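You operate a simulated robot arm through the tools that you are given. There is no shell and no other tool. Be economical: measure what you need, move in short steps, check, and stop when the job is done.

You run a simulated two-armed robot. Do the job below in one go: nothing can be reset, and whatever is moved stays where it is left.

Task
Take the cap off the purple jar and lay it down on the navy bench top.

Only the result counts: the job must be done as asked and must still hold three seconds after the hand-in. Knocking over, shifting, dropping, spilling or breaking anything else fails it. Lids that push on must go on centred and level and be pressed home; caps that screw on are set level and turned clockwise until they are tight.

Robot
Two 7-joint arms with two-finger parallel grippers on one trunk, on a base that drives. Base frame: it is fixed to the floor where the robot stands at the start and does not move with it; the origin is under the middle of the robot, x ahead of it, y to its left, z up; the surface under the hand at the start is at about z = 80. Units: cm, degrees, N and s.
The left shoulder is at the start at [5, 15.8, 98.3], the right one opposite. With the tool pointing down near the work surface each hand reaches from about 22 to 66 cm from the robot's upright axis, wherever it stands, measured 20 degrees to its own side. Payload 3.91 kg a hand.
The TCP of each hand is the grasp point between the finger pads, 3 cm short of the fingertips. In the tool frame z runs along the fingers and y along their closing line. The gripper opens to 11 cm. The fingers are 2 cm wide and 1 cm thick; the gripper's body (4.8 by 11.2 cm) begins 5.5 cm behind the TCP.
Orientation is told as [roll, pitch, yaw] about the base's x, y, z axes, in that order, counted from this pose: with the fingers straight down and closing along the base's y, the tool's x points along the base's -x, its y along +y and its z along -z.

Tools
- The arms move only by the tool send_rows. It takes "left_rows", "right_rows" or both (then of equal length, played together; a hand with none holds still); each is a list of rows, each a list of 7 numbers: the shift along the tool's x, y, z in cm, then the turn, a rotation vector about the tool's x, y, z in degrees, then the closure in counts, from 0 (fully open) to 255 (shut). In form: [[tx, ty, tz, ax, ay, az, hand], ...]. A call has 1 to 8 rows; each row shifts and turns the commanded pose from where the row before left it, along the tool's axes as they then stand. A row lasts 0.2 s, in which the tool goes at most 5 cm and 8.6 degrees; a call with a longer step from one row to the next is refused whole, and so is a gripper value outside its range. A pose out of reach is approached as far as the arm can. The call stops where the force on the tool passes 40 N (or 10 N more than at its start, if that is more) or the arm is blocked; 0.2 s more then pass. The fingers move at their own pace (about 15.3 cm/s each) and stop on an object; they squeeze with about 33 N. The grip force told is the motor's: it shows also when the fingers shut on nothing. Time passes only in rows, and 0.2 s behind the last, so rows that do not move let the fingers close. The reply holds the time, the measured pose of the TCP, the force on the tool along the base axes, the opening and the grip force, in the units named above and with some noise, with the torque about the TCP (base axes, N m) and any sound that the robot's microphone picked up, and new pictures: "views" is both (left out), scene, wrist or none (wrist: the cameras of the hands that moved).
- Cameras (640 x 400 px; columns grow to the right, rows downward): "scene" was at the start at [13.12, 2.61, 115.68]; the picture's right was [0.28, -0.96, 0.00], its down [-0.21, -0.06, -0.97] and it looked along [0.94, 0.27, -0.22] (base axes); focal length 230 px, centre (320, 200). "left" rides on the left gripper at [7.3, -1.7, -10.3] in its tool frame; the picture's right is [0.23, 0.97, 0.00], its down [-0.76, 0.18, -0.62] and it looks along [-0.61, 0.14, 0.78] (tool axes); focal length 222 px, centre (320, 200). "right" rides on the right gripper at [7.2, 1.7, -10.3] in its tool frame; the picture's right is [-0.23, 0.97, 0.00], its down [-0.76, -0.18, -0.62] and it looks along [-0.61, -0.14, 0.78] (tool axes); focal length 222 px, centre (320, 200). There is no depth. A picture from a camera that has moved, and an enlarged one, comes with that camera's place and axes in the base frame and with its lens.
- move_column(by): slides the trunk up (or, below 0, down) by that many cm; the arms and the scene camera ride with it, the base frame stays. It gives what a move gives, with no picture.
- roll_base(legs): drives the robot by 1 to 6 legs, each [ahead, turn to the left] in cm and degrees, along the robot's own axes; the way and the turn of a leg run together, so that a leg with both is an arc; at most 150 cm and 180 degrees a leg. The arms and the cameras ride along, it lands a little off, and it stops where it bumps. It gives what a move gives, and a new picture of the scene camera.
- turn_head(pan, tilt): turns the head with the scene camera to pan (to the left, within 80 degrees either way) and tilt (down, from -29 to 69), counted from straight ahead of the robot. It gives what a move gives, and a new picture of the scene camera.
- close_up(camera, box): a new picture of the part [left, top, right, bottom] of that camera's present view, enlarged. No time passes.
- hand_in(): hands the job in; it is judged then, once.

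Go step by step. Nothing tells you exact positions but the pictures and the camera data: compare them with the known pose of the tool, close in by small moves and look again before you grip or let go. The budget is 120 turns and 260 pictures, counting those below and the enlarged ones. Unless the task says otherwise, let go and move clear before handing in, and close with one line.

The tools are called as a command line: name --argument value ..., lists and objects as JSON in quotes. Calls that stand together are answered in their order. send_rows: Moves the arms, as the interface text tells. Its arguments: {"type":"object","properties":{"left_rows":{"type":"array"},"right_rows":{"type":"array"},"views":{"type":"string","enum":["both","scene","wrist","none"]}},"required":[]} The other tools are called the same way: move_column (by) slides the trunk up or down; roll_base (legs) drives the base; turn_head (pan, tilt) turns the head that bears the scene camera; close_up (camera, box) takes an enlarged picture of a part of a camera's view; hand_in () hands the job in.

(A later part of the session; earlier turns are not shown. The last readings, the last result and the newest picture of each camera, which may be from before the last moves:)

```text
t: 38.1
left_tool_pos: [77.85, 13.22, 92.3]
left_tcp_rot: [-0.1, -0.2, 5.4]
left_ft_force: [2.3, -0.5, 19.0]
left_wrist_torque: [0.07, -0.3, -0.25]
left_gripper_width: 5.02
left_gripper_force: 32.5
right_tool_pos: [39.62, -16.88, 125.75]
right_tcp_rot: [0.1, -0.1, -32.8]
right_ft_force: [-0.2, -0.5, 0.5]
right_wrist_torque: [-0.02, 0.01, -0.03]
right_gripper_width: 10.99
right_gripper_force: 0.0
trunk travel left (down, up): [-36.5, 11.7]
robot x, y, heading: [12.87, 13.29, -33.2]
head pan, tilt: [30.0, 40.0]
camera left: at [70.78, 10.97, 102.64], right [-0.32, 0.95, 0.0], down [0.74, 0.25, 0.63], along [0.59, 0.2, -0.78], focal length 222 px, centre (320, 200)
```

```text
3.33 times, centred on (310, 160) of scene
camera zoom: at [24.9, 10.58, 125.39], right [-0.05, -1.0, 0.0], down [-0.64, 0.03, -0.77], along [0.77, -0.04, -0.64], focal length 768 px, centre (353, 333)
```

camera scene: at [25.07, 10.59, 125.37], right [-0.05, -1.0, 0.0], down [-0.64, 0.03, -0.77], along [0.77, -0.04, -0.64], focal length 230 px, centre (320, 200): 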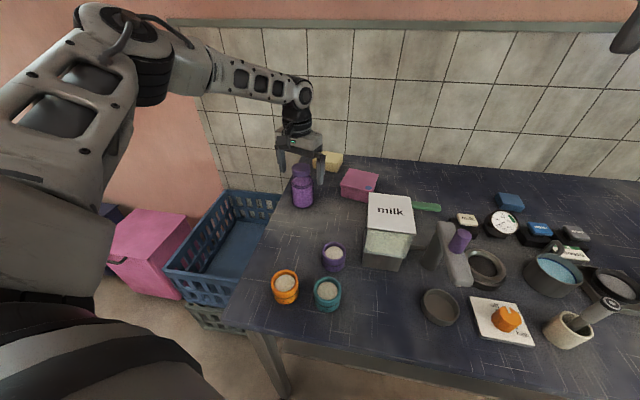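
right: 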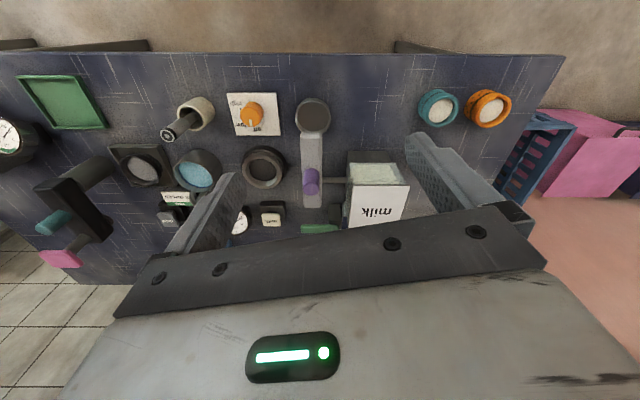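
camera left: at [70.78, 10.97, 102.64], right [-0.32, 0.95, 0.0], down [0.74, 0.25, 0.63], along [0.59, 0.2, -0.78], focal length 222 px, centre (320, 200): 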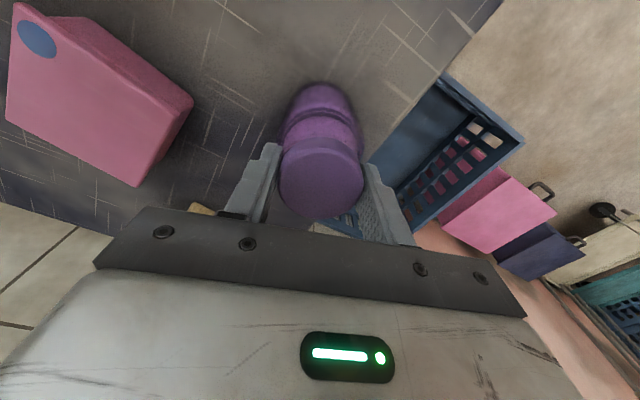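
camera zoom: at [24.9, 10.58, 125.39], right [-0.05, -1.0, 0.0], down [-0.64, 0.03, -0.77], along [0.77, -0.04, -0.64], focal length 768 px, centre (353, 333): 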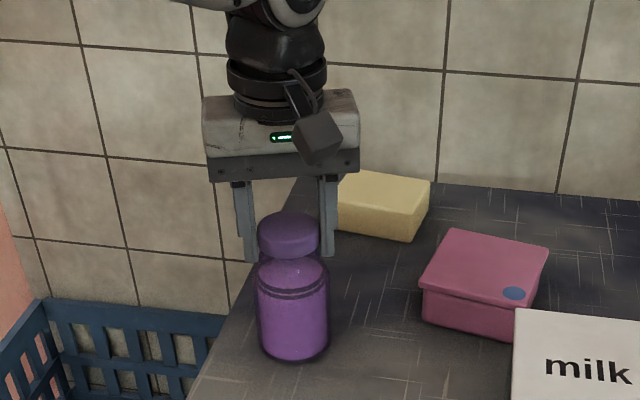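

The cap pushes the hand up steadily (about 19 N) and the hand has risen about 0.3 cm, so the thread is working. I will relieve the push and keep turning.

send_rows --left_rows '[[0, 0, -0.1, 0, 0, -8.5, 170], [0, 0, -0.05, 0, 0, -8.5, 170], [0, 0, -0.03, 0, 0, -8.5, 170], [0, 0, -0.03, 0, 0, -8.5, 170], [0, 0, -0.03, 0, 0, -8.5, 170], [0, 0, -0.03, 0, 0, -8.5, 170], [0, 0, -0.03, 0, 0, -8.5, 170]]' --views "wrist"

close_up --camera "scene" --box '[270, 100, 350, 220]'

```text
t: 39.7
left_tool_pos: [77.82, 13.4, 92.39]
left_tcp_rot: [0.2, -0.1, 64.9]
left_ft_force: [0.2, 0.7, 0.9]
left_wrist_torque: [0.04, 0.01, 0.0]
left_gripper_width: 5.02
left_gripper_force: 33.6
right_tool_pos: [39.92, -16.91, 125.8]
right_tcp_rot: [-0.1, 0.0, -32.9]
right_ft_force: [-0.8, 0.5, 0.0]
right_wrist_torque: [0.02, 0.02, 0.02]
right_gripper_width: 11.02
right_gripper_force: 0.0
trunk travel left (down, up): [-36.5, 11.7]
robot x, y, heading: [13.18, 13.09, -33.0]
head pan, tilt: [30.0, 40.0]
camera left: at [76.39, 6.15, 102.69], right [-0.98, 0.21, 0.0], down [0.16, 0.76, 0.62], along [0.13, 0.61, -0.78], focal length 222 px, centre (320, 200)
```

left: 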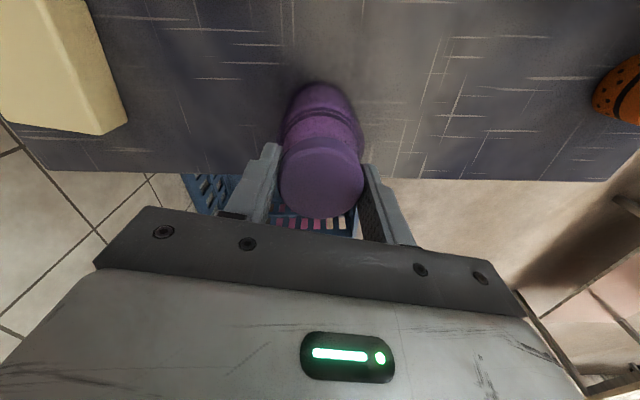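

```text
3.33 times, centred on (310, 160) of scene
camera zoom: at [25.09, 10.58, 125.36], right [-0.05, -1.0, 0.0], down [-0.64, 0.03, -0.77], along [0.77, -0.04, -0.64], focal length 768 px, centre (353, 333)
```

zoom: 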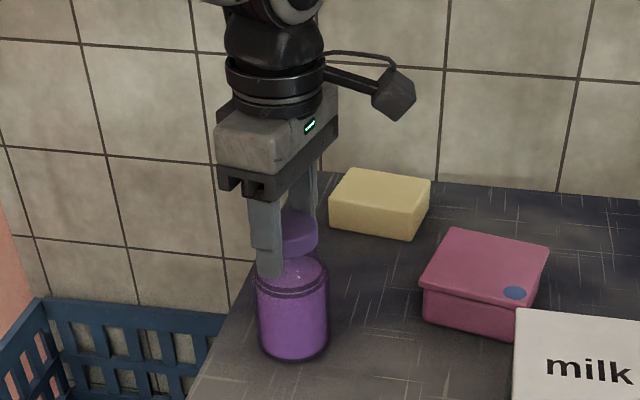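

Force and torque have dropped to zero, so the cap seems free. I will lift gently and check that the jar stays put.

send_rows --left_rows '[[0, 0, -0.3, 0, 0, 0, 170], [0, 0, -0.5, 0, 0, 0, 170], [0, 0, -0.7, 0, 0, 0, 170]]' --views "none"

close_up --camera "scene" --box '[270, 100, 350, 220]'

```text
t: 40.5
left_tool_pos: [77.8, 13.35, 94.01]
left_tcp_rot: [-0.1, 0.0, 64.7]
left_ft_force: [0.4, 0.6, -3.2]
left_wrist_torque: [-0.01, 0.03, 0.02]
left_gripper_width: 5.03
left_gripper_force: 32.7
right_tool_pos: [39.81, -16.89, 125.77]
right_tcp_rot: [0.0, 0.0, -32.8]
right_ft_force: [0.3, 0.2, 0.5]
right_wrist_torque: [0.02, 0.04, 0.01]
right_gripper_width: 10.98
right_gripper_force: 0.0
trunk travel left (down, up): [-36.5, 11.7]
robot x, y, heading: [13.34, 13.13, -32.5]
head pan, tilt: [30.0, 40.0]
```

```text
3.33 times, centred on (310, 160) of scene
camera zoom: at [25.09, 10.58, 125.37], right [-0.05, -1.0, 0.0], down [-0.64, 0.03, -0.77], along [0.77, -0.04, -0.64], focal length 768 px, centre (353, 333)
```

zoom: 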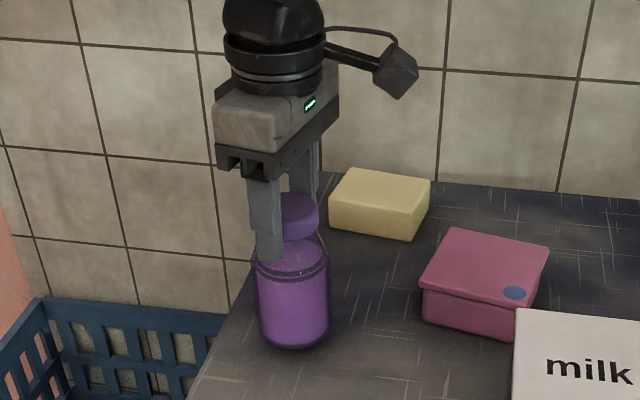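

The whole jar came up with the cap (about 3 N), so the cap is not off yet. I will set it back down at once and look closely at the gap.

send_rows --left_rows '[[0, 0, 0.7, 0, 0, 0, 170], [0, 0, 0.5, 0, 0, 0, 170], [0, 0, 0.3, 0, 0, 0, 170], [0, 0, 0.05, 0, 0, 0, 170]]' --views "none"

close_up --camera "left" --box '[240, 70, 400, 230]'

close_up --camera "scene" --box '[280, 150, 330, 215]'

```text
t: 41.5
left_tool_pos: [77.94, 13.3, 92.39]
left_tcp_rot: [-0.1, 0.1, 64.9]
left_ft_force: [-0.6, -0.2, -3.5]
left_wrist_torque: [0.02, 0.02, 0.0]
left_gripper_width: 5.01
left_gripper_force: 33.6
right_tool_pos: [40.0, -16.77, 125.8]
right_tcp_rot: [0.0, -0.1, -32.8]
right_ft_force: [-0.1, 0.0, -0.5]
right_wrist_torque: [0.0, 0.0, -0.03]
right_gripper_width: 10.98
right_gripper_force: 0.1
trunk travel left (down, up): [-36.5, 11.7]
robot x, y, heading: [13.41, 13.14, -32.7]
head pan, tilt: [30.0, 40.0]
```

```text
2.50 times, centred on (320, 150) of left
camera zoom: at [76.4, 6.04, 102.72], right [-0.98, 0.21, 0.0], down [0.16, 0.77, 0.62], along [0.13, 0.61, -0.78], focal length 555 px, centre (320, 325)
```

zoom: 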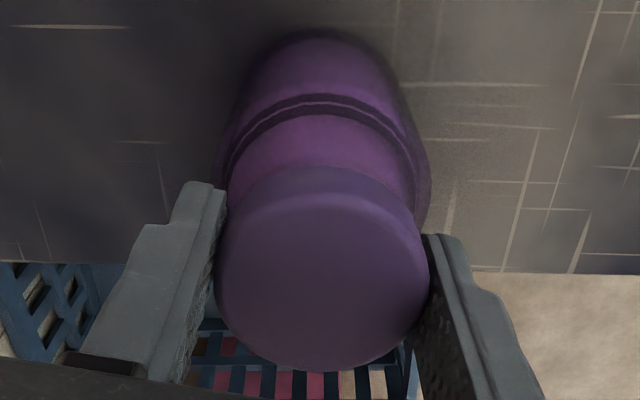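

```text
6.15 times, centred on (305, 182) of scene
camera zoom: at [25.1, 10.58, 125.37], right [-0.05, -1.0, 0.0], down [-0.64, 0.03, -0.77], along [0.76, -0.04, -0.64], focal length 1417 px, centre (412, 308)
```

zoom: 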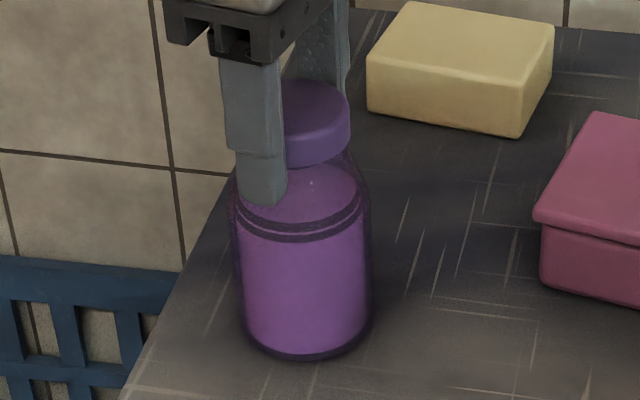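

The cap has not slipped in the fingers, yet the hand is about 0.4 cm higher than at the first grip, so the cap has climbed partway up its thread. I had simply out-raised it. I will lower until the jar stands firmly again, then release and wind back for another turn.

send_rows --left_rows '[[0, 0, 0.05, 0, 0, 0, 170], [0, 0, 0.05, 0, 0, 0, 170]]' --views "none"

```text
t: 42.1
left_tool_pos: [77.95, 13.21, 92.39]
left_tcp_rot: [-0.1, -0.1, 64.8]
left_ft_force: [0.9, -0.2, 1.6]
left_wrist_torque: [0.24, 0.02, -0.01]
left_gripper_width: 5.02
left_gripper_force: 33.1
right_tool_pos: [39.88, -16.89, 125.74]
right_tcp_rot: [0.0, 0.0, -32.8]
right_ft_force: [-0.2, -0.2, -1.0]
right_wrist_torque: [0.0, 0.02, 0.0]
right_gripper_width: 11.0
right_gripper_force: 0.1
trunk travel left (down, up): [-36.5, 11.7]
robot x, y, heading: [12.79, 13.32, -33.1]
head pan, tilt: [30.0, 40.0]
```

The jar is on the bench again. I will keep turning from here with no rise at first, watching the force.

send_rows --left_rows '[[0, 0, 0.04, 0, 0, -8.5, 170], [0, 0, 0, 0, 0, -8.5, 170], [0, 0, 0, 0, 0, -8.5, 170], [0, 0, 0, 0, 0, -8.5, 170], [0, 0, 0, 0, 0, -8.5, 170], [0, 0, 0, 0, 0, -8.5, 170]]' --views "wrist"

close_up --camera "scene" --box '[280, 150, 330, 215]'

```text
t: 43.5
left_tool_pos: [77.88, 13.33, 92.47]
left_tcp_rot: [-0.1, 0.1, 116.0]
left_ft_force: [2.4, 4.0, 12.2]
left_wrist_torque: [0.63, 0.17, -0.19]
left_gripper_width: 5.0
left_gripper_force: 33.4
right_tool_pos: [39.85, -16.9, 125.73]
right_tcp_rot: [-0.1, 0.0, -32.8]
right_ft_force: [-0.4, -0.3, 0.1]
right_wrist_torque: [0.01, -0.03, 0.02]
right_gripper_width: 11.02
right_gripper_force: 0.0
trunk travel left (down, up): [-36.5, 11.7]
robot x, y, heading: [13.07, 13.15, -32.9]
head pan, tilt: [30.0, 40.0]
camera left: at [82.57, 7.6, 102.74], right [-0.78, -0.63, 0.0], down [-0.49, 0.61, 0.62], along [-0.39, 0.48, -0.78], focal length 222 px, centre (320, 200)
```

left: 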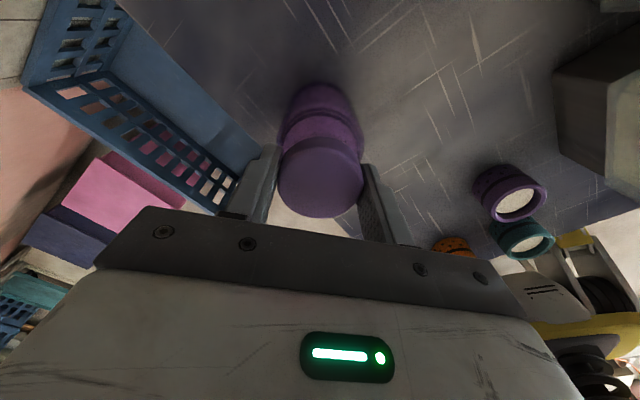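

```text
6.15 times, centred on (305, 182) of scene
camera zoom: at [24.97, 10.61, 125.39], right [-0.05, -1.0, 0.0], down [-0.64, 0.03, -0.77], along [0.77, -0.04, -0.64], focal length 1417 px, centre (412, 308)
```

zoom: 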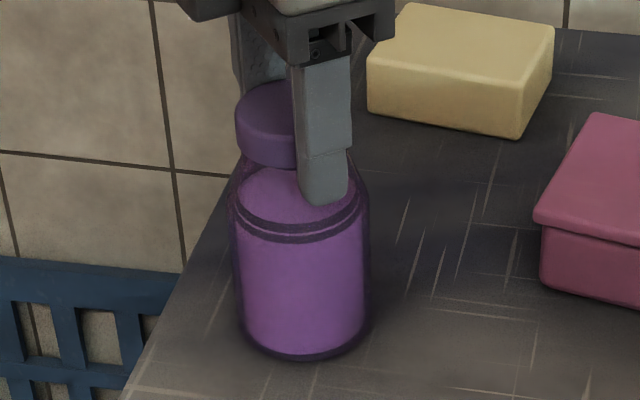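

The turn loads up again as expected. I will release, wind all the way back open, and regrip.

send_rows --left_rows '[[0, 0, 0, 0, 0, 0, 60], [0, 0, 0, 0, 0, 0, 60], [0, 0, 0, 0, 0, 8.5, 60], [0, 0, 0, 0, 0, 8.5, 60], [0, 0, 0, 0, 0, 8.5, 60], [0, 0, 0, 0, 0, 8.5, 60], [0, 0, 0, 0, 0, 8.5, 60], [0, 0, 0, 0, 0, 8.5, 60]]' --views "none"

send_rows --left_rows '[[0, 0, 0, 0, 0, 8.5, 60], [0, 0, 0, 0, 0, 8.5, 60], [0, 0, 0, 0, 0, 8.5, 60], [0, 0, 0, 0, 0, 8.5, 60], [0, 0, 0, 0, 0, 8.5, 60], [0, 0, 0, 0, 0, 8.5, 60], [0, 0, 0, 0, 0, 8.5, 60], [0, 0, 0, 0, 0, 8.5, 60]]' --views "none"

send_rows --left_rows '[[0, 0, 0, 0, 0, 8.5, 60], [0, 0, 0, 0, 0, 8.5, 60], [0, 0, 0, 0, 0, 8.5, 60], [0, 0, 0, 0, 0, 8.5, 60], [0, 0, 0, 0, 0, 8.5, 60], [0, 0, 0, 0, 0, 8.5, 60], [0, 0, 0, 0, 0, 8.5, 60], [0, 0, 0, 0, 0, 8.5, 60]]' --views "none"

send_rows --left_rows '[[0, 0, 0, 0, 0, 8.5, 60], [0, 0, 0, 0, 0, 8.5, 60], [0, 0, 0, 0, 0, 8.5, 60], [0, 0, 0, 0, 0, 8.5, 60], [0, 0, 0, 0, 0, 8.5, 60], [0, 0, 0, 0, 0, 8.5, 60], [0, 0, 0, 0, 0, 8.5, 60], [0, 0, 0, 0, 0, 0, 60]]' --views "wrist"

close_up --camera "left" --box '[200, 80, 440, 240]'

close_up --camera "scene" --box '[280, 150, 330, 215]'

```text
t: 45.3
left_tool_pos: [77.95, 13.28, 92.37]
left_tcp_rot: [-0.1, 0.0, 64.6]
left_ft_force: [0.3, -0.6, 0.4]
left_wrist_torque: [0.01, 0.03, 0.03]
left_gripper_width: 8.45
left_gripper_force: 0.1
right_tool_pos: [39.88, -17.01, 125.68]
right_tcp_rot: [-0.1, 0.0, -32.8]
right_ft_force: [-1.0, 0.0, 0.5]
right_wrist_torque: [0.0, 0.0, 0.02]
right_gripper_width: 11.02
right_gripper_force: 0.1
trunk travel left (down, up): [-36.5, 11.7]
robot x, y, heading: [13.35, 13.47, -32.9]
head pan, tilt: [30.0, 40.0]
```

```text
t: 47.1
left_tool_pos: [77.97, 13.21, 92.28]
left_tcp_rot: [-0.1, 0.0, -3.5]
left_ft_force: [0.7, -0.9, 0.7]
left_wrist_torque: [-0.01, -0.04, -0.01]
left_gripper_width: 8.4
left_gripper_force: 0.2
right_tool_pos: [39.96, -16.95, 125.59]
right_tcp_rot: [0.1, 0.1, -32.7]
right_ft_force: [-0.2, 0.8, 0.1]
right_wrist_torque: [-0.02, 0.01, 0.0]
right_gripper_width: 10.97
right_gripper_force: 0.0
trunk travel left (down, up): [-36.5, 11.7]
robot x, y, heading: [13.08, 12.93, -32.4]
head pan, tilt: [30.0, 40.0]
```

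```text
t: 48.9
left_tool_pos: [77.9, 13.42, 92.33]
left_tcp_rot: [0.0, -0.1, -71.4]
left_ft_force: [0.6, 0.6, 0.2]
left_wrist_torque: [-0.03, 0.03, 0.0]
left_gripper_width: 8.44
left_gripper_force: 0.1
right_tool_pos: [39.97, -17.01, 125.74]
right_tcp_rot: [0.0, 0.0, -32.9]
right_ft_force: [0.0, 0.4, 0.5]
right_wrist_torque: [0.04, 0.02, 0.01]
right_gripper_width: 10.99
right_gripper_force: 0.0
trunk travel left (down, up): [-36.5, 11.7]
robot x, y, heading: [13.15, 13.1, -32.6]
head pan, tilt: [30.0, 40.0]
```

```text
t: 50.7
left_tool_pos: [77.8, 13.36, 92.26]
left_tcp_rot: [0.0, 0.1, -131.0]
left_ft_force: [-1.1, -0.3, 0.1]
left_wrist_torque: [-0.04, 0.01, -0.03]
left_gripper_width: 8.41
left_gripper_force: 0.0
right_tool_pos: [39.79, -16.94, 125.68]
right_tcp_rot: [0.0, 0.0, -32.8]
right_ft_force: [0.9, -0.1, 0.7]
right_wrist_torque: [0.0, -0.01, 0.0]
right_gripper_width: 10.99
right_gripper_force: 0.1
trunk travel left (down, up): [-36.5, 11.7]
robot x, y, heading: [13.39, 13.52, -32.6]
head pan, tilt: [30.0, 40.0]
camera left: at [81.43, 19.95, 102.6], right [0.89, -0.47, 0.0], down [-0.36, -0.69, 0.62], along [-0.29, -0.55, -0.78], focal length 222 px, centre (320, 200)
```

left: 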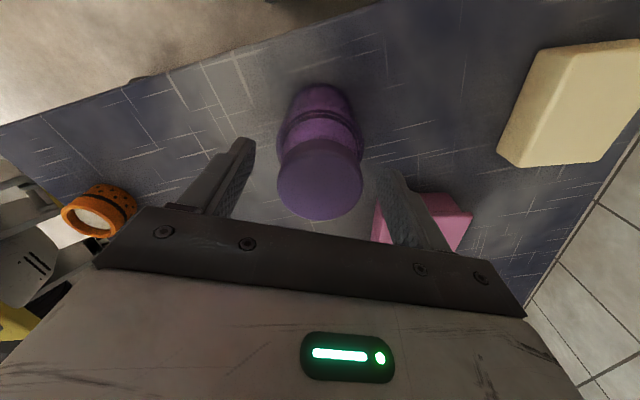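

```text
2.50 times, centred on (320, 160) of left
camera zoom: at [81.43, 19.95, 102.6], right [0.89, -0.47, 0.0], down [-0.36, -0.69, 0.62], along [-0.29, -0.55, -0.78], focal length 555 px, centre (320, 300)
```

zoom: 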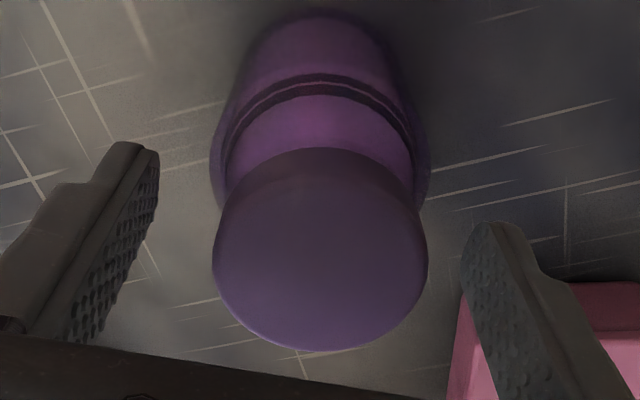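

```text
6.15 times, centred on (305, 182) of scene
camera zoom: at [25.07, 10.58, 125.37], right [-0.05, -1.0, 0.0], down [-0.64, 0.03, -0.77], along [0.77, -0.04, -0.64], focal length 1417 px, centre (412, 308)
```

zoom: 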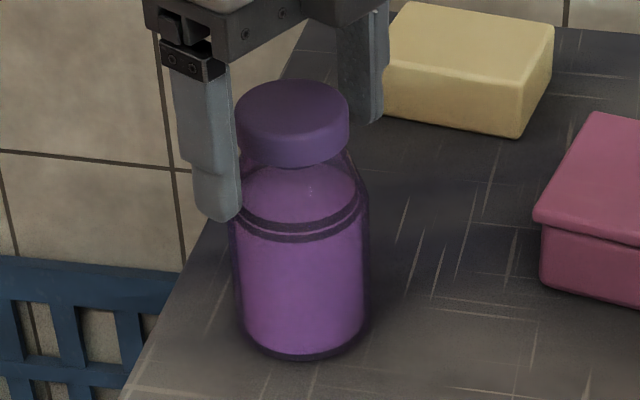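

The cap is still centred. I will grip and turn another long sweep, rising at about the thread's rate.

send_rows --left_rows '[[0, 0, 0, 0, 0, 0, 170], [0, 0, 0, 0, 0, 0, 170], [0, 0, 0, 0, 0, 0, 170], [0, 0, -0.012, 0, 0, -8.5, 170], [0, 0, -0.012, 0, 0, -8.5, 170], [0, 0, -0.012, 0, 0, -8.5, 170], [0, 0, -0.012, 0, 0, -8.5, 170], [0, 0, -0.012, 0, 0, -8.5, 170]]' --views "none"

send_rows --left_rows '[[0, 0, -0.012, 0, 0, -8.5, 170], [0, 0, -0.012, 0, 0, -8.5, 170], [0, 0, -0.012, 0, 0, -8.5, 170], [0, 0, -0.012, 0, 0, -8.5, 170], [0, 0, -0.012, 0, 0, -8.5, 170], [0, 0, -0.012, 0, 0, -8.5, 170], [0, 0, -0.012, 0, 0, -8.5, 170], [0, 0, -0.012, 0, 0, -8.5, 170]]' --views "none"

close_up --camera "scene" --box '[280, 150, 330, 215]'

```text
t: 52.5
left_tool_pos: [78.01, 13.25, 92.26]
left_tcp_rot: [0.0, -0.1, -88.1]
left_ft_force: [0.7, 0.4, 0.7]
left_wrist_torque: [0.02, -0.09, 0.03]
left_gripper_width: 5.48
left_gripper_force: 33.2
right_tool_pos: [39.9, -16.91, 125.68]
right_tcp_rot: [0.0, 0.0, -32.8]
right_ft_force: [-0.2, -0.2, -0.2]
right_wrist_torque: [0.01, 0.03, 0.03]
right_gripper_width: 10.98
right_gripper_force: 0.2
trunk travel left (down, up): [-36.5, 11.7]
robot x, y, heading: [13.01, 12.86, -33.0]
head pan, tilt: [30.0, 40.0]
```

```text
t: 54.3
left_tool_pos: [77.97, 13.41, 92.37]
left_tcp_rot: [0.1, 0.0, -20.3]
left_ft_force: [0.1, 0.5, -0.6]
left_wrist_torque: [0.0, 0.0, 0.0]
left_gripper_width: 5.45
left_gripper_force: 32.8
right_tool_pos: [40.02, -16.97, 125.72]
right_tcp_rot: [0.0, 0.1, -32.8]
right_ft_force: [0.0, -1.1, 0.2]
right_wrist_torque: [-0.01, 0.02, -0.04]
right_gripper_width: 11.01
right_gripper_force: 0.1
trunk travel left (down, up): [-36.5, 11.7]
robot x, y, heading: [12.95, 13.34, -32.9]
head pan, tilt: [30.0, 40.0]
```

```text
6.15 times, centred on (305, 182) of scene
camera zoom: at [25.1, 10.58, 125.37], right [-0.05, -1.0, 0.0], down [-0.64, 0.03, -0.77], along [0.76, -0.04, -0.64], focal length 1417 px, centre (412, 308)
```

zoom: 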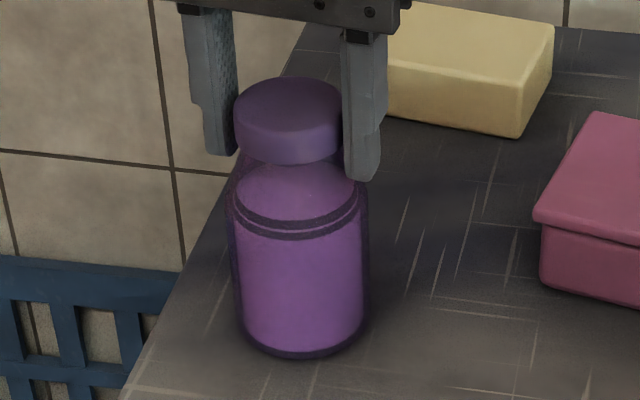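

The force and torque are now near zero with no lifting, so I suspect the cap is free. I will make a small test lift.

send_rows --left_rows '[[0, 0, -0.2, 0, 0, 0, 170], [0, 0, -0.3, 0, 0, 0, 170], [0, 0, 0, 0, 0, 0, 170]]' --views "none"

close_up --camera "scene" --box '[280, 150, 330, 215]'

```text
t: 55.1
left_tool_pos: [78.04, 13.32, 92.94]
left_tcp_rot: [-0.1, 0.0, -20.2]
left_ft_force: [-0.1, 0.4, -3.1]
left_wrist_torque: [-0.01, -0.01, 0.01]
left_gripper_width: 5.45
left_gripper_force: 33.4
right_tool_pos: [39.99, -17.01, 125.61]
right_tcp_rot: [0.0, 0.1, -32.7]
right_ft_force: [-0.2, -0.5, -0.4]
right_wrist_torque: [0.02, 0.03, 0.0]
right_gripper_width: 11.01
right_gripper_force: 0.0
trunk travel left (down, up): [-36.5, 11.7]
robot x, y, heading: [13.19, 13.39, -32.9]
head pan, tilt: [30.0, 40.0]
```

```text
6.15 times, centred on (305, 182) of scene
camera zoom: at [25.1, 10.58, 125.37], right [-0.05, -1.0, 0.0], down [-0.64, 0.03, -0.77], along [0.76, -0.04, -0.64], focal length 1417 px, centre (412, 308)
```

zoom: 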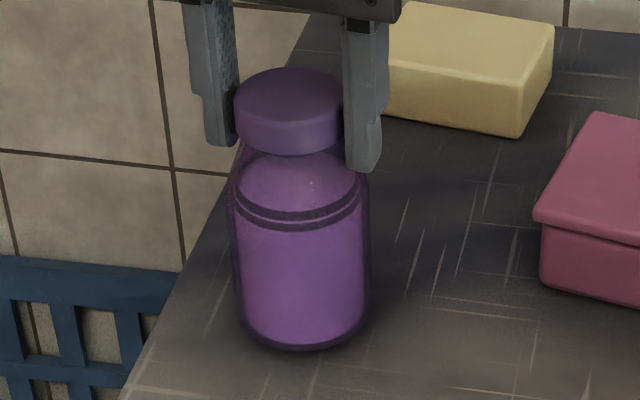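

The jar still lifts, and the picture shows the fingertips reaching about 1 cm below the cap. I have been pinching the glass shoulder and turning the whole jar. I will set it down, let go, and look again with the hand 1 cm higher.

send_rows --left_rows '[[0, 0, 0.3, 0, 0, 0, 170], [0, 0, 0.2, 0, 0, 0, 170], [0, 0, 0.04, 0, 0, 0, 170]]' --views "none"

```text
t: 55.9
left_tool_pos: [77.8, 13.25, 92.29]
left_tcp_rot: [-0.1, -0.2, -20.3]
left_ft_force: [0.6, -0.1, -3.1]
left_wrist_torque: [0.01, -0.01, -0.03]
left_gripper_width: 5.47
left_gripper_force: 32.7
right_tool_pos: [40.19, -16.89, 125.73]
right_tcp_rot: [0.0, -0.1, -32.8]
right_ft_force: [0.7, 1.1, -0.9]
right_wrist_torque: [-0.02, -0.02, 0.0]
right_gripper_width: 11.03
right_gripper_force: 0.1
trunk travel left (down, up): [-36.5, 11.7]
robot x, y, heading: [12.99, 12.87, -32.6]
head pan, tilt: [30.0, 40.0]
```

send_rows --left_rows '[[0, 0, 0.06, 0, 0, 0, 170], [0, 0, 0.06, 0, 0, 0, 170]]' --views "none"

```text
t: 56.5
left_tool_pos: [78.05, 13.36, 92.25]
left_tcp_rot: [0.0, -0.3, -20.2]
left_ft_force: [-0.5, 0.9, 2.9]
left_wrist_torque: [0.26, 0.15, -0.04]
left_gripper_width: 5.45
left_gripper_force: 32.8
right_tool_pos: [39.88, -16.88, 125.77]
right_tcp_rot: [0.0, 0.0, -32.8]
right_ft_force: [-0.3, -0.2, 0.3]
right_wrist_torque: [-0.03, -0.02, 0.01]
right_gripper_width: 10.99
right_gripper_force: 0.1
trunk travel left (down, up): [-36.5, 11.7]
robot x, y, heading: [13.44, 13.33, -33.0]
head pan, tilt: [30.0, 40.0]
```

The jar stands on the bench again. I will release, rise 0.9 cm and wind back.

send_rows --left_rows '[[0, 0, 0, 0, 0, 0, 60], [0, 0, 0, 0, 0, 0, 60], [0, 0, -0.9, 0, 0, 0, 60], [0, 0, 0, 0, 0, 8.5, 60], [0, 0, 0, 0, 0, 8.5, 60], [0, 0, 0, 0, 0, 8.5, 60], [0, 0, 0, 0, 0, 8.5, 60], [0, 0, 0, 0, 0, 8.5, 60]]' --views "none"

send_rows --left_rows '[[0, 0, 0, 0, 0, 8.5, 60], [0, 0, 0, 0, 0, 8.5, 60], [0, 0, 0, 0, 0, 8.5, 60], [0, 0, 0, 0, 0, 8.5, 60], [0, 0, 0, 0, 0, 8.5, 60], [0, 0, 0, 0, 0, 8.5, 60], [0, 0, 0, 0, 0, 8.5, 60], [0, 0, 0, 0, 0, 8.5, 60]]' --views "none"

close_up --camera "left" --box '[200, 80, 440, 240]'

close_up --camera "scene" --box '[280, 150, 330, 215]'

```text
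t: 58.3
left_tool_pos: [77.93, 13.32, 93.14]
left_tcp_rot: [0.0, -0.1, -62.9]
left_ft_force: [-0.2, -0.4, -0.1]
left_wrist_torque: [-0.02, 0.02, 0.01]
left_gripper_width: 8.41
left_gripper_force: 0.1
right_tool_pos: [39.95, -16.97, 125.68]
right_tcp_rot: [0.1, 0.0, -32.8]
right_ft_force: [0.7, -0.4, -0.1]
right_wrist_torque: [0.01, 0.0, 0.0]
right_gripper_width: 10.99
right_gripper_force: 0.1
trunk travel left (down, up): [-36.5, 11.7]
robot x, y, heading: [12.99, 13.11, -32.9]
head pan, tilt: [30.0, 40.0]
```

```text
t: 60.1
left_tool_pos: [77.92, 13.31, 93.19]
left_tcp_rot: [0.1, 0.0, -130.8]
left_ft_force: [0.0, -0.4, -0.1]
left_wrist_torque: [0.0, 0.02, -0.01]
left_gripper_width: 8.42
left_gripper_force: 0.1
right_tool_pos: [40.01, -16.85, 125.7]
right_tcp_rot: [0.0, 0.0, -32.8]
right_ft_force: [-0.1, -0.7, 1.6]
right_wrist_torque: [0.07, 0.02, 0.0]
right_gripper_width: 11.0
right_gripper_force: 0.1
trunk travel left (down, up): [-36.5, 11.7]
robot x, y, heading: [13.65, 13.57, -32.9]
head pan, tilt: [30.0, 40.0]
```

```text
2.50 times, centred on (320, 160) of left
camera zoom: at [81.41, 19.92, 103.47], right [0.88, -0.47, 0.0], down [-0.36, -0.69, 0.62], along [-0.29, -0.55, -0.78], focal length 555 px, centre (320, 300)
```

zoom: 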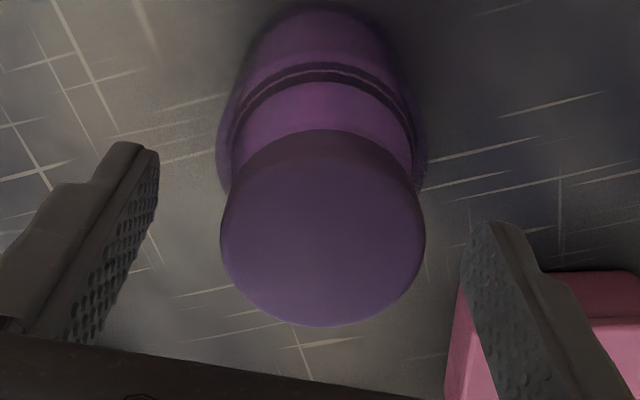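

```text
6.15 times, centred on (305, 182) of scene
camera zoom: at [25.07, 10.58, 125.37], right [-0.05, -1.0, 0.0], down [-0.64, 0.03, -0.77], along [0.77, -0.04, -0.64], focal length 1417 px, centre (412, 308)
```

zoom: 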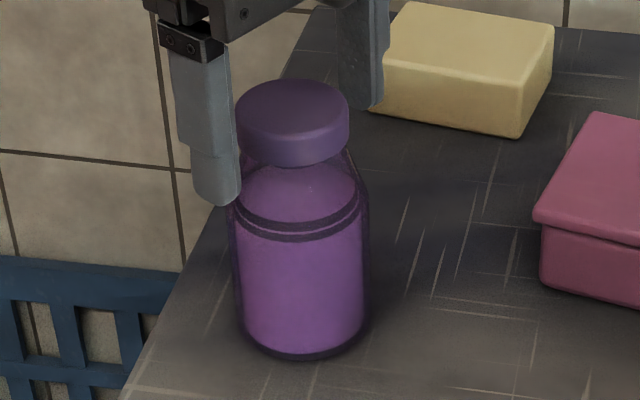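

Raising another 0.4 cm should put the tips level with the cap's lower rim. I will then grip and try a turn.

send_rows --left_rows '[[0, 0, -0.4, 0, 0, 0, 60], [0, 0, 0, 0, 0, 0, 170], [0, 0, 0, 0, 0, 0, 170], [0, 0, 0, 0, 0, 0, 170]]' --views "none"

close_up --camera "scene" --box '[280, 150, 330, 215]'

close_up --camera "left" --box '[200, 80, 440, 240]'

```text
t: 61.1
left_tool_pos: [77.9, 13.32, 93.55]
left_tcp_rot: [0.0, 0.0, -130.7]
left_ft_force: [-0.4, -0.8, -0.1]
left_wrist_torque: [-0.01, 0.01, -0.02]
left_gripper_width: 4.66
left_gripper_force: 32.8
right_tool_pos: [40.03, -16.71, 125.75]
right_tcp_rot: [0.0, 0.0, -32.8]
right_ft_force: [-1.0, -0.3, 0.5]
right_wrist_torque: [-0.03, -0.01, -0.01]
right_gripper_width: 11.0
right_gripper_force: 0.0
trunk travel left (down, up): [-36.5, 11.7]
robot x, y, heading: [13.4, 13.02, -32.6]
head pan, tilt: [30.0, 40.0]
```

```text
6.15 times, centred on (305, 182) of scene
camera zoom: at [25.07, 10.58, 125.37], right [-0.05, -1.0, 0.0], down [-0.64, 0.03, -0.77], along [0.77, -0.04, -0.64], focal length 1417 px, centre (412, 308)
```

zoom: 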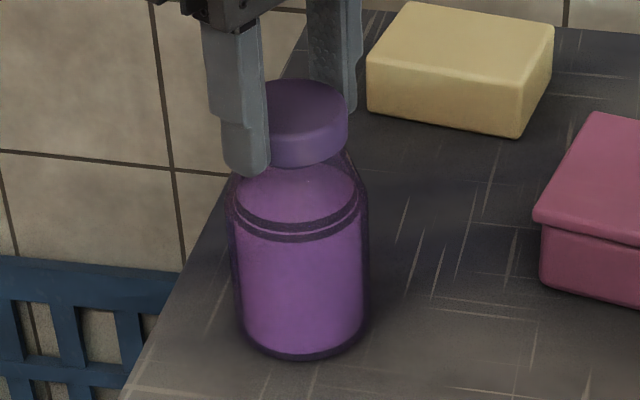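

```text
2.50 times, centred on (320, 160) of left
camera zoom: at [81.4, 19.95, 103.89], right [0.89, -0.46, 0.0], down [-0.36, -0.69, 0.62], along [-0.29, -0.55, -0.78], focal length 555 px, centre (320, 300)
```

zoom: 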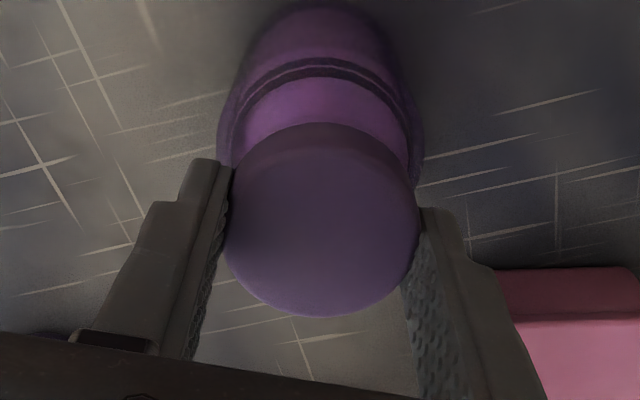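

The grip is now narrower (4.7 cm), on the cap itself. I will turn counter-clockwise with light downward pressure and watch the torque.

send_rows --left_rows '[[0, 0, 0.08, 0, 0, 0, 170], [0, 0, 0.0, 0, 0, -8.5, 170], [0, 0, 0.0, 0, 0, -8.5, 170], [0, 0, 0.0, 0, 0, -8.5, 170]]' --views "none"

close_up --camera "scene" --box '[280, 150, 330, 215]'

```text
t: 62.1
left_tool_pos: [77.95, 13.25, 93.64]
left_tcp_rot: [0.2, -0.1, -105.1]
left_ft_force: [-0.2, 0.0, 6.4]
left_wrist_torque: [0.07, 0.0, -0.11]
left_gripper_width: 4.66
left_gripper_force: 32.8
right_tool_pos: [39.85, -16.8, 125.72]
right_tcp_rot: [0.1, 0.0, -32.9]
right_ft_force: [-0.4, -0.5, 0.4]
right_wrist_torque: [0.0, 0.02, 0.0]
right_gripper_width: 10.97
right_gripper_force: 0.1
trunk travel left (down, up): [-36.5, 11.7]
robot x, y, heading: [13.13, 13.02, -32.8]
head pan, tilt: [30.0, 40.0]
```

```text
6.15 times, centred on (305, 182) of scene
camera zoom: at [25.01, 10.58, 125.38], right [-0.05, -1.0, 0.0], down [-0.64, 0.03, -0.77], along [0.77, -0.04, -0.64], focal length 1417 px, centre (412, 308)
```

zoom: 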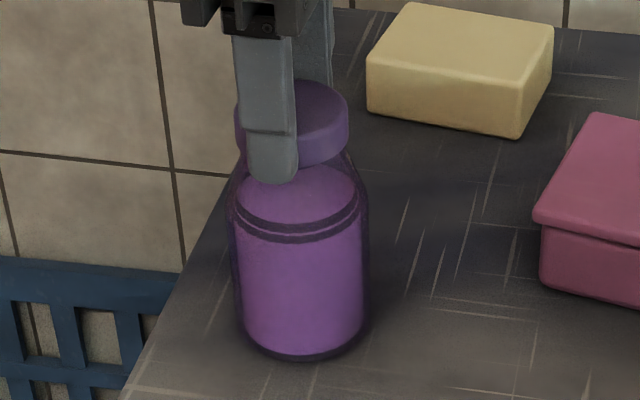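

The torque matches simple sliding of the jar on the bench, so the jar is spinning with the cap. I will press down harder to hold the jar by friction and turn again.

send_rows --left_rows '[[0, 0, 0.1, 0, 0, 0, 200], [0, 0, 0.1, 0, 0, 0, 200]]' --views "none"

```text
t: 62.7
left_tool_pos: [77.88, 13.21, 93.56]
left_tcp_rot: [0.5, -0.2, -105.2]
left_ft_force: [1.7, 2.2, 18.0]
left_wrist_torque: [0.17, 0.03, 0.08]
left_gripper_width: 4.64
left_gripper_force: 32.3
right_tool_pos: [39.71, -16.91, 125.78]
right_tcp_rot: [0.2, -0.1, -32.8]
right_ft_force: [0.2, -0.6, 0.1]
right_wrist_torque: [-0.01, -0.01, 0.0]
right_gripper_width: 10.98
right_gripper_force: 0.1
trunk travel left (down, up): [-36.5, 11.7]
robot x, y, heading: [13.21, 13.02, -32.9]
head pan, tilt: [30.0, 40.0]
```

send_rows --left_rows '[[0, 0, 0.22, 0, 0, 0, 200], [0, 0, 0, 0, 0, -5, 200], [0, 0, 0, 0, 0, -5, 200], [0, 0, 0, 0, 0, -5, 200]]' --views "none"

send_rows --left_rows '[[0, 0, 0, 0, 0, -8, 200], [0, 0, 0, 0, 0, -8, 200], [0, 0, 0, 0, 0, -8, 200], [0, 0, 0, 0, 0, -8, 200]]' --views "wrist"

close_up --camera "scene" --box '[280, 150, 330, 215]'

```text
t: 63.7
left_tool_pos: [77.77, 13.21, 93.39]
left_tcp_rot: [0.4, -0.2, -90.2]
left_ft_force: [0.6, -1.5, 24.3]
left_wrist_torque: [-0.07, 0.04, -0.23]
left_gripper_width: 4.71
left_gripper_force: 32.4
right_tool_pos: [39.68, -16.94, 125.67]
right_tcp_rot: [0.1, -0.1, -32.9]
right_ft_force: [0.0, -0.1, -0.2]
right_wrist_torque: [0.02, 0.0, 0.0]
right_gripper_width: 11.0
right_gripper_force: 0.0
trunk travel left (down, up): [-36.5, 11.7]
robot x, y, heading: [13.17, 13.43, -32.8]
head pan, tilt: [30.0, 40.0]
```

```text
t: 64.7
left_tool_pos: [77.82, 13.19, 93.34]
left_tcp_rot: [0.2, -0.1, -58.1]
left_ft_force: [-0.1, 0.0, 23.4]
left_wrist_torque: [0.05, -0.02, -0.33]
left_gripper_width: 4.77
left_gripper_force: 33.3
right_tool_pos: [39.64, -16.92, 125.8]
right_tcp_rot: [0.1, -0.2, -32.8]
right_ft_force: [0.5, -0.3, -0.8]
right_wrist_torque: [0.0, 0.01, 0.01]
right_gripper_width: 10.99
right_gripper_force: 0.2
trunk travel left (down, up): [-36.5, 11.7]
robot x, y, heading: [12.78, 13.27, -32.6]
head pan, tilt: [30.0, 40.0]
camera left: at [72.54, 18.59, 103.59], right [0.71, 0.71, 0.0], down [0.55, -0.55, 0.63], along [0.44, -0.44, -0.78], focal length 222 px, centre (320, 200)
```

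left: 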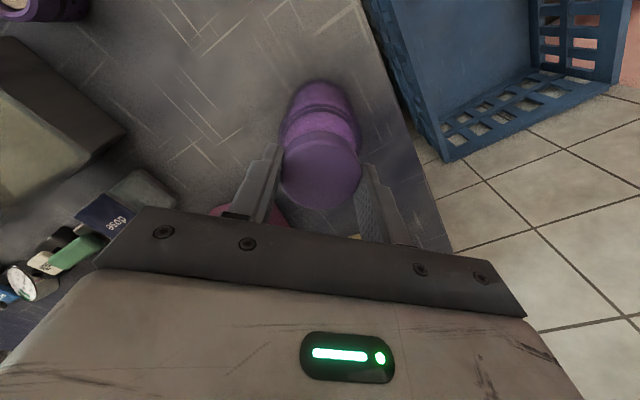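

```text
6.15 times, centred on (305, 182) of scene
camera zoom: at [24.84, 10.58, 125.4], right [-0.05, -1.0, 0.0], down [-0.64, 0.03, -0.77], along [0.77, -0.04, -0.64], focal length 1417 px, centre (412, 308)
```

zoom: 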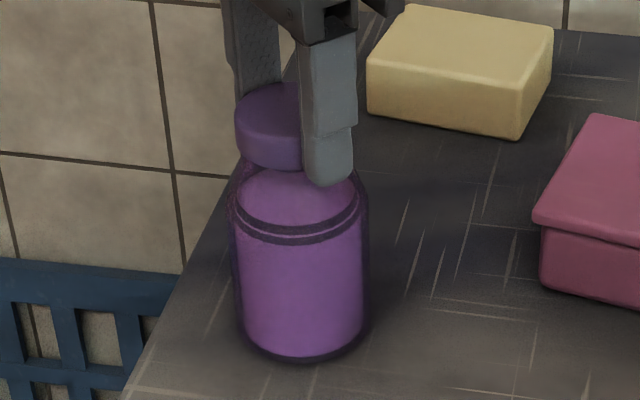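

The fingers are sliding down a cone and the torque still tracks bench friction. I will regrip once higher to find the true cap width and test again.

send_rows --left_rows '[[0, 0, 0, 0, 0, 0, 60], [0, 0, 0, 0, 0, 0, 60], [0, 0, -0.5, 0, 0, 0, 60], [0, 0, 0, 0, 0, 0, 60]]' --views "none"

close_up --camera "scene" --box '[280, 150, 330, 215]'

close_up --camera "left" --box '[200, 80, 440, 240]'

```text
t: 65.7
left_tool_pos: [77.89, 13.32, 93.57]
left_tcp_rot: [0.0, -0.1, -58.3]
left_ft_force: [-0.8, -0.5, 0.9]
left_wrist_torque: [-0.02, -0.01, -0.03]
left_gripper_width: 8.41
left_gripper_force: 0.0
right_tool_pos: [39.99, -16.91, 125.74]
right_tcp_rot: [0.0, 0.0, -32.8]
right_ft_force: [0.5, 0.3, 0.0]
right_wrist_torque: [0.03, -0.01, 0.0]
right_gripper_width: 10.97
right_gripper_force: 0.1
trunk travel left (down, up): [-36.5, 11.7]
robot x, y, heading: [13.03, 13.49, -33.2]
head pan, tilt: [30.0, 40.0]
```

```text
6.15 times, centred on (305, 182) of scene
camera zoom: at [25.08, 10.58, 125.37], right [-0.05, -1.0, 0.0], down [-0.64, 0.03, -0.77], along [0.77, -0.04, -0.64], focal length 1417 px, centre (412, 308)
```

zoom: 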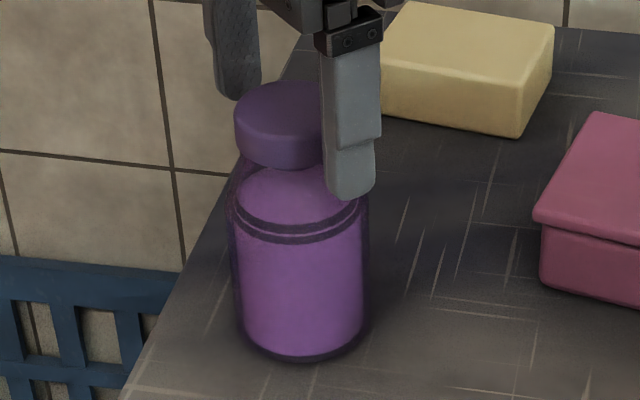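

```text
2.50 times, centred on (320, 160) of left
camera zoom: at [72.72, 18.63, 103.84], right [0.71, 0.71, 0.0], down [0.55, -0.55, 0.62], along [0.44, -0.44, -0.78], focal length 555 px, centre (320, 300)
```

zoom: 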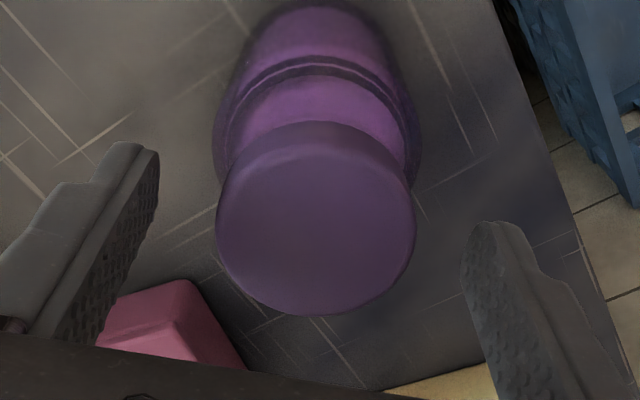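

send_rows --left_rows '[[0, -0.1, -0.6, 0, 0, 0, 60], [0, 0, 0, 0, 0, 0, 200], [0, 0, 0, 0, 0, 0, 200], [0, 0, 0, 0, 0, 0, 200]]' --views "none"

close_up --camera "scene" --box '[280, 150, 330, 215]'

close_up --camera "left" --box '[200, 80, 440, 240]'

```text
t: 66.7
left_tool_pos: [77.8, 13.28, 94.16]
left_tcp_rot: [0.1, -0.1, -58.2]
left_ft_force: [-1.0, 0.7, 0.4]
left_wrist_torque: [0.0, 0.03, 0.03]
left_gripper_width: 4.67
left_gripper_force: 33.0
right_tool_pos: [39.92, -16.89, 125.62]
right_tcp_rot: [0.0, 0.0, -32.8]
right_ft_force: [0.1, 0.1, 0.0]
right_wrist_torque: [0.0, -0.02, 0.03]
right_gripper_width: 10.99
right_gripper_force: 0.1
trunk travel left (down, up): [-36.5, 11.7]
robot x, y, heading: [13.22, 13.14, -32.9]
head pan, tilt: [30.0, 40.0]
```

```text
6.15 times, centred on (305, 182) of scene
camera zoom: at [25.05, 10.58, 125.37], right [-0.05, -1.0, 0.0], down [-0.64, 0.03, -0.77], along [0.77, -0.04, -0.64], focal length 1417 px, centre (412, 308)
```

zoom: 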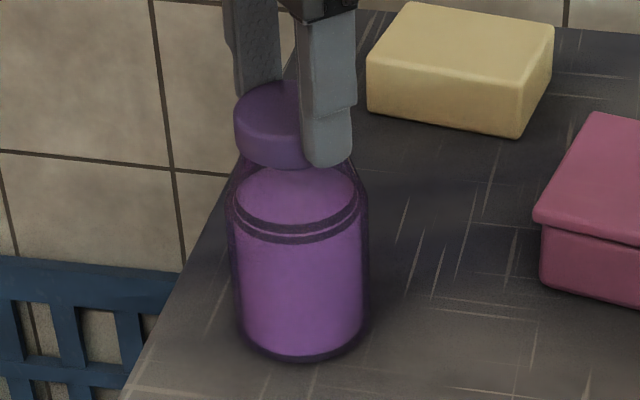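

```text
2.50 times, centred on (320, 160) of left
camera zoom: at [72.65, 18.58, 104.46], right [0.71, 0.71, 0.0], down [0.55, -0.55, 0.62], along [0.44, -0.44, -0.78], focal length 555 px, centre (320, 300)
```

zoom: 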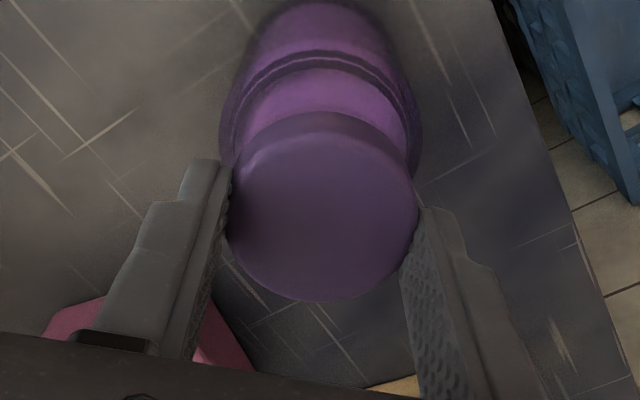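

The cap is 4.67 cm wide and is now held alone. Another test turn.

send_rows --left_rows '[[0, 0, 0.15, 0, 0, 0, 200], [0, 0, 0.0, 0, 0, -8.5, 200], [0, 0, 0.0, 0, 0, -8.5, 200], [0, 0, 0.0, 0, 0, -8.5, 200]]' --views "none"

send_rows --left_rows '[[0, 0, 0.15, 0, 0, 0, 200], [0, 0, 0.0, 0, 0, -8.5, 200], [0, 0, 0.0, 0, 0, -8.5, 200], [0, 0, 0.0, 0, 0, -8.5, 200]]' --views "none"

close_up --camera "scene" --box '[280, 150, 330, 215]'

```text
t: 67.7
left_tool_pos: [77.85, 13.08, 94.21]
left_tcp_rot: [0.1, -0.2, -32.6]
left_ft_force: [1.2, 0.7, 11.2]
left_wrist_torque: [0.08, 0.01, -0.18]
left_gripper_width: 4.66
left_gripper_force: 33.2
right_tool_pos: [39.77, -16.98, 125.81]
right_tcp_rot: [0.0, -0.1, -32.9]
right_ft_force: [-0.4, -0.2, 0.2]
right_wrist_torque: [-0.01, 0.02, 0.02]
right_gripper_width: 11.0
right_gripper_force: 0.1
trunk travel left (down, up): [-36.5, 11.7]
robot x, y, heading: [13.06, 13.08, -33.1]
head pan, tilt: [30.0, 40.0]
```

```text
t: 68.7
left_tool_pos: [77.75, 13.18, 94.14]
left_tcp_rot: [-0.1, -0.3, -7.1]
left_ft_force: [0.6, -0.6, 21.3]
left_wrist_torque: [0.03, -0.05, -0.27]
left_gripper_width: 4.71
left_gripper_force: 32.7
right_tool_pos: [39.54, -16.9, 125.81]
right_tcp_rot: [0.2, -0.1, -32.9]
right_ft_force: [-0.2, 0.4, 0.0]
right_wrist_torque: [0.01, 0.0, -0.02]
right_gripper_width: 10.98
right_gripper_force: 0.1
trunk travel left (down, up): [-36.5, 11.7]
robot x, y, heading: [13.51, 13.19, -32.7]
head pan, tilt: [30.0, 40.0]
```

```text
6.15 times, centred on (305, 182) of scene
camera zoom: at [24.86, 10.58, 125.4], right [-0.05, -1.0, 0.0], down [-0.64, 0.03, -0.77], along [0.77, -0.04, -0.64], focal length 1417 px, centre (412, 308)
```

zoom: 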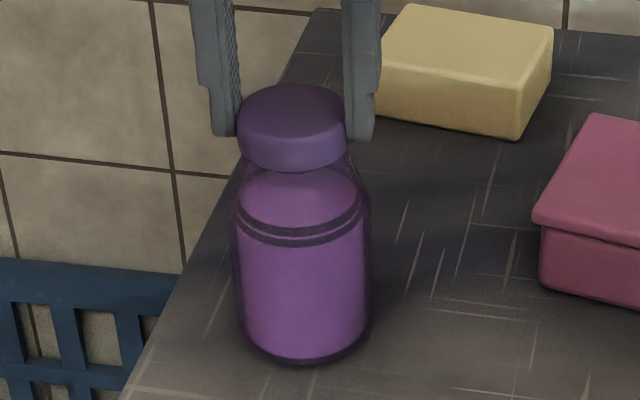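

The torque stays purely bench friction, so the jar must be held by the other hand. I will let go, lift the left hand clear, and bring the base closer so that both arms reach.

send_rows --left_rows '[[0, 0, 0, 0, 0, 0, 0], [0, 0, 0, 0, 0, 0, 0], [0, 0, -4, 0, 0, 0, 0], [0, 0, -4, 0, 0, 0, 0], [0, 0, -4, 0, 0, 0, 0]]' --views "none"

roll_base --legs '[[6, 0], [0, 10]]'

turn_head --pan 25 --tilt 50

```text
t: 69.9
left_tool_pos: [77.83, 13.32, 105.75]
left_tcp_rot: [-0.2, 0.0, -7.3]
left_ft_force: [0.5, 0.4, 0.2]
left_wrist_torque: [0.02, 0.04, -0.02]
left_gripper_width: 10.97
left_gripper_force: 0.0
right_tool_pos: [39.92, -16.94, 125.72]
right_tcp_rot: [0.0, 0.0, -32.8]
right_ft_force: [0.3, 0.4, 0.6]
right_wrist_torque: [-0.02, 0.0, 0.01]
right_gripper_width: 10.98
right_gripper_force: 0.0
trunk travel left (down, up): [-36.5, 11.7]
robot x, y, heading: [13.17, 12.69, -32.9]
head pan, tilt: [30.0, 40.0]
```

```text
t: 71.6
left_tool_pos: [81.85, 21.26, 105.82]
left_tcp_rot: [-0.2, -0.1, 2.8]
left_ft_force: [-0.7, 0.0, 0.3]
left_wrist_torque: [0.0, 0.0, 0.0]
left_gripper_width: 10.99
left_gripper_force: 0.0
right_tool_pos: [49.69, -15.01, 125.74]
right_tcp_rot: [0.0, 0.0, -22.8]
right_ft_force: [1.0, 0.4, 0.7]
right_wrist_torque: [0.01, -0.02, 0.03]
right_gripper_width: 10.98
right_gripper_force: 0.1
trunk travel left (down, up): [-36.5, 11.7]
robot x, y, heading: [18.24, 9.81, -22.8]
head pan, tilt: [30.0, 40.0]
camera scene: at [30.42, 9.46, 125.37], right [0.13, -0.99, 0.0], down [-0.64, -0.08, -0.77], along [0.76, 0.1, -0.64], focal length 230 px, centre (320, 200)
```

scene: 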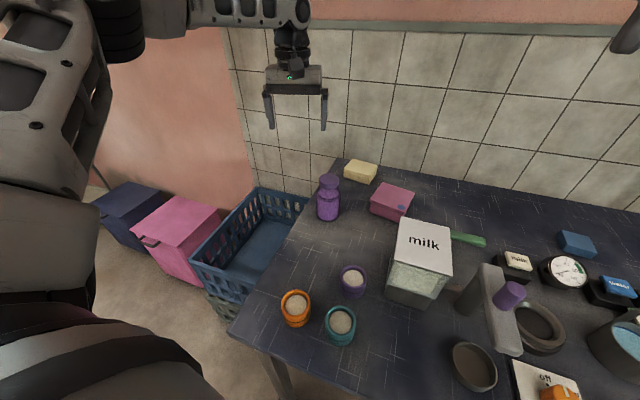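

```text
t: 72.3
left_tool_pos: [81.93, 21.37, 105.87]
left_tcp_rot: [-0.1, -0.1, 2.8]
left_ft_force: [0.3, -0.8, 0.6]
left_wrist_torque: [0.02, 0.03, -0.01]
left_gripper_width: 10.98
left_gripper_force: 0.1
right_tool_pos: [49.76, -15.05, 125.68]
right_tcp_rot: [0.0, 0.0, -22.8]
right_ft_force: [-0.5, 0.3, -0.6]
right_wrist_torque: [0.0, -0.03, -0.01]
right_gripper_width: 10.99
right_gripper_force: 0.1
trunk travel left (down, up): [-36.5, 11.7]
robot x, y, heading: [17.92, 10.12, -22.8]
head pan, tilt: [25.0, 50.0]
camera scene: at [29.67, 8.64, 123.96], right [0.04, -1.0, 0.0], down [-0.77, -0.03, -0.64], along [0.64, 0.02, -0.77], focal length 230 px, centre (320, 200)
```

scene: 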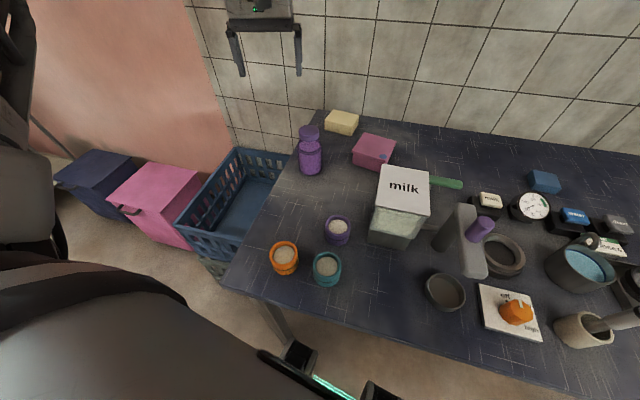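

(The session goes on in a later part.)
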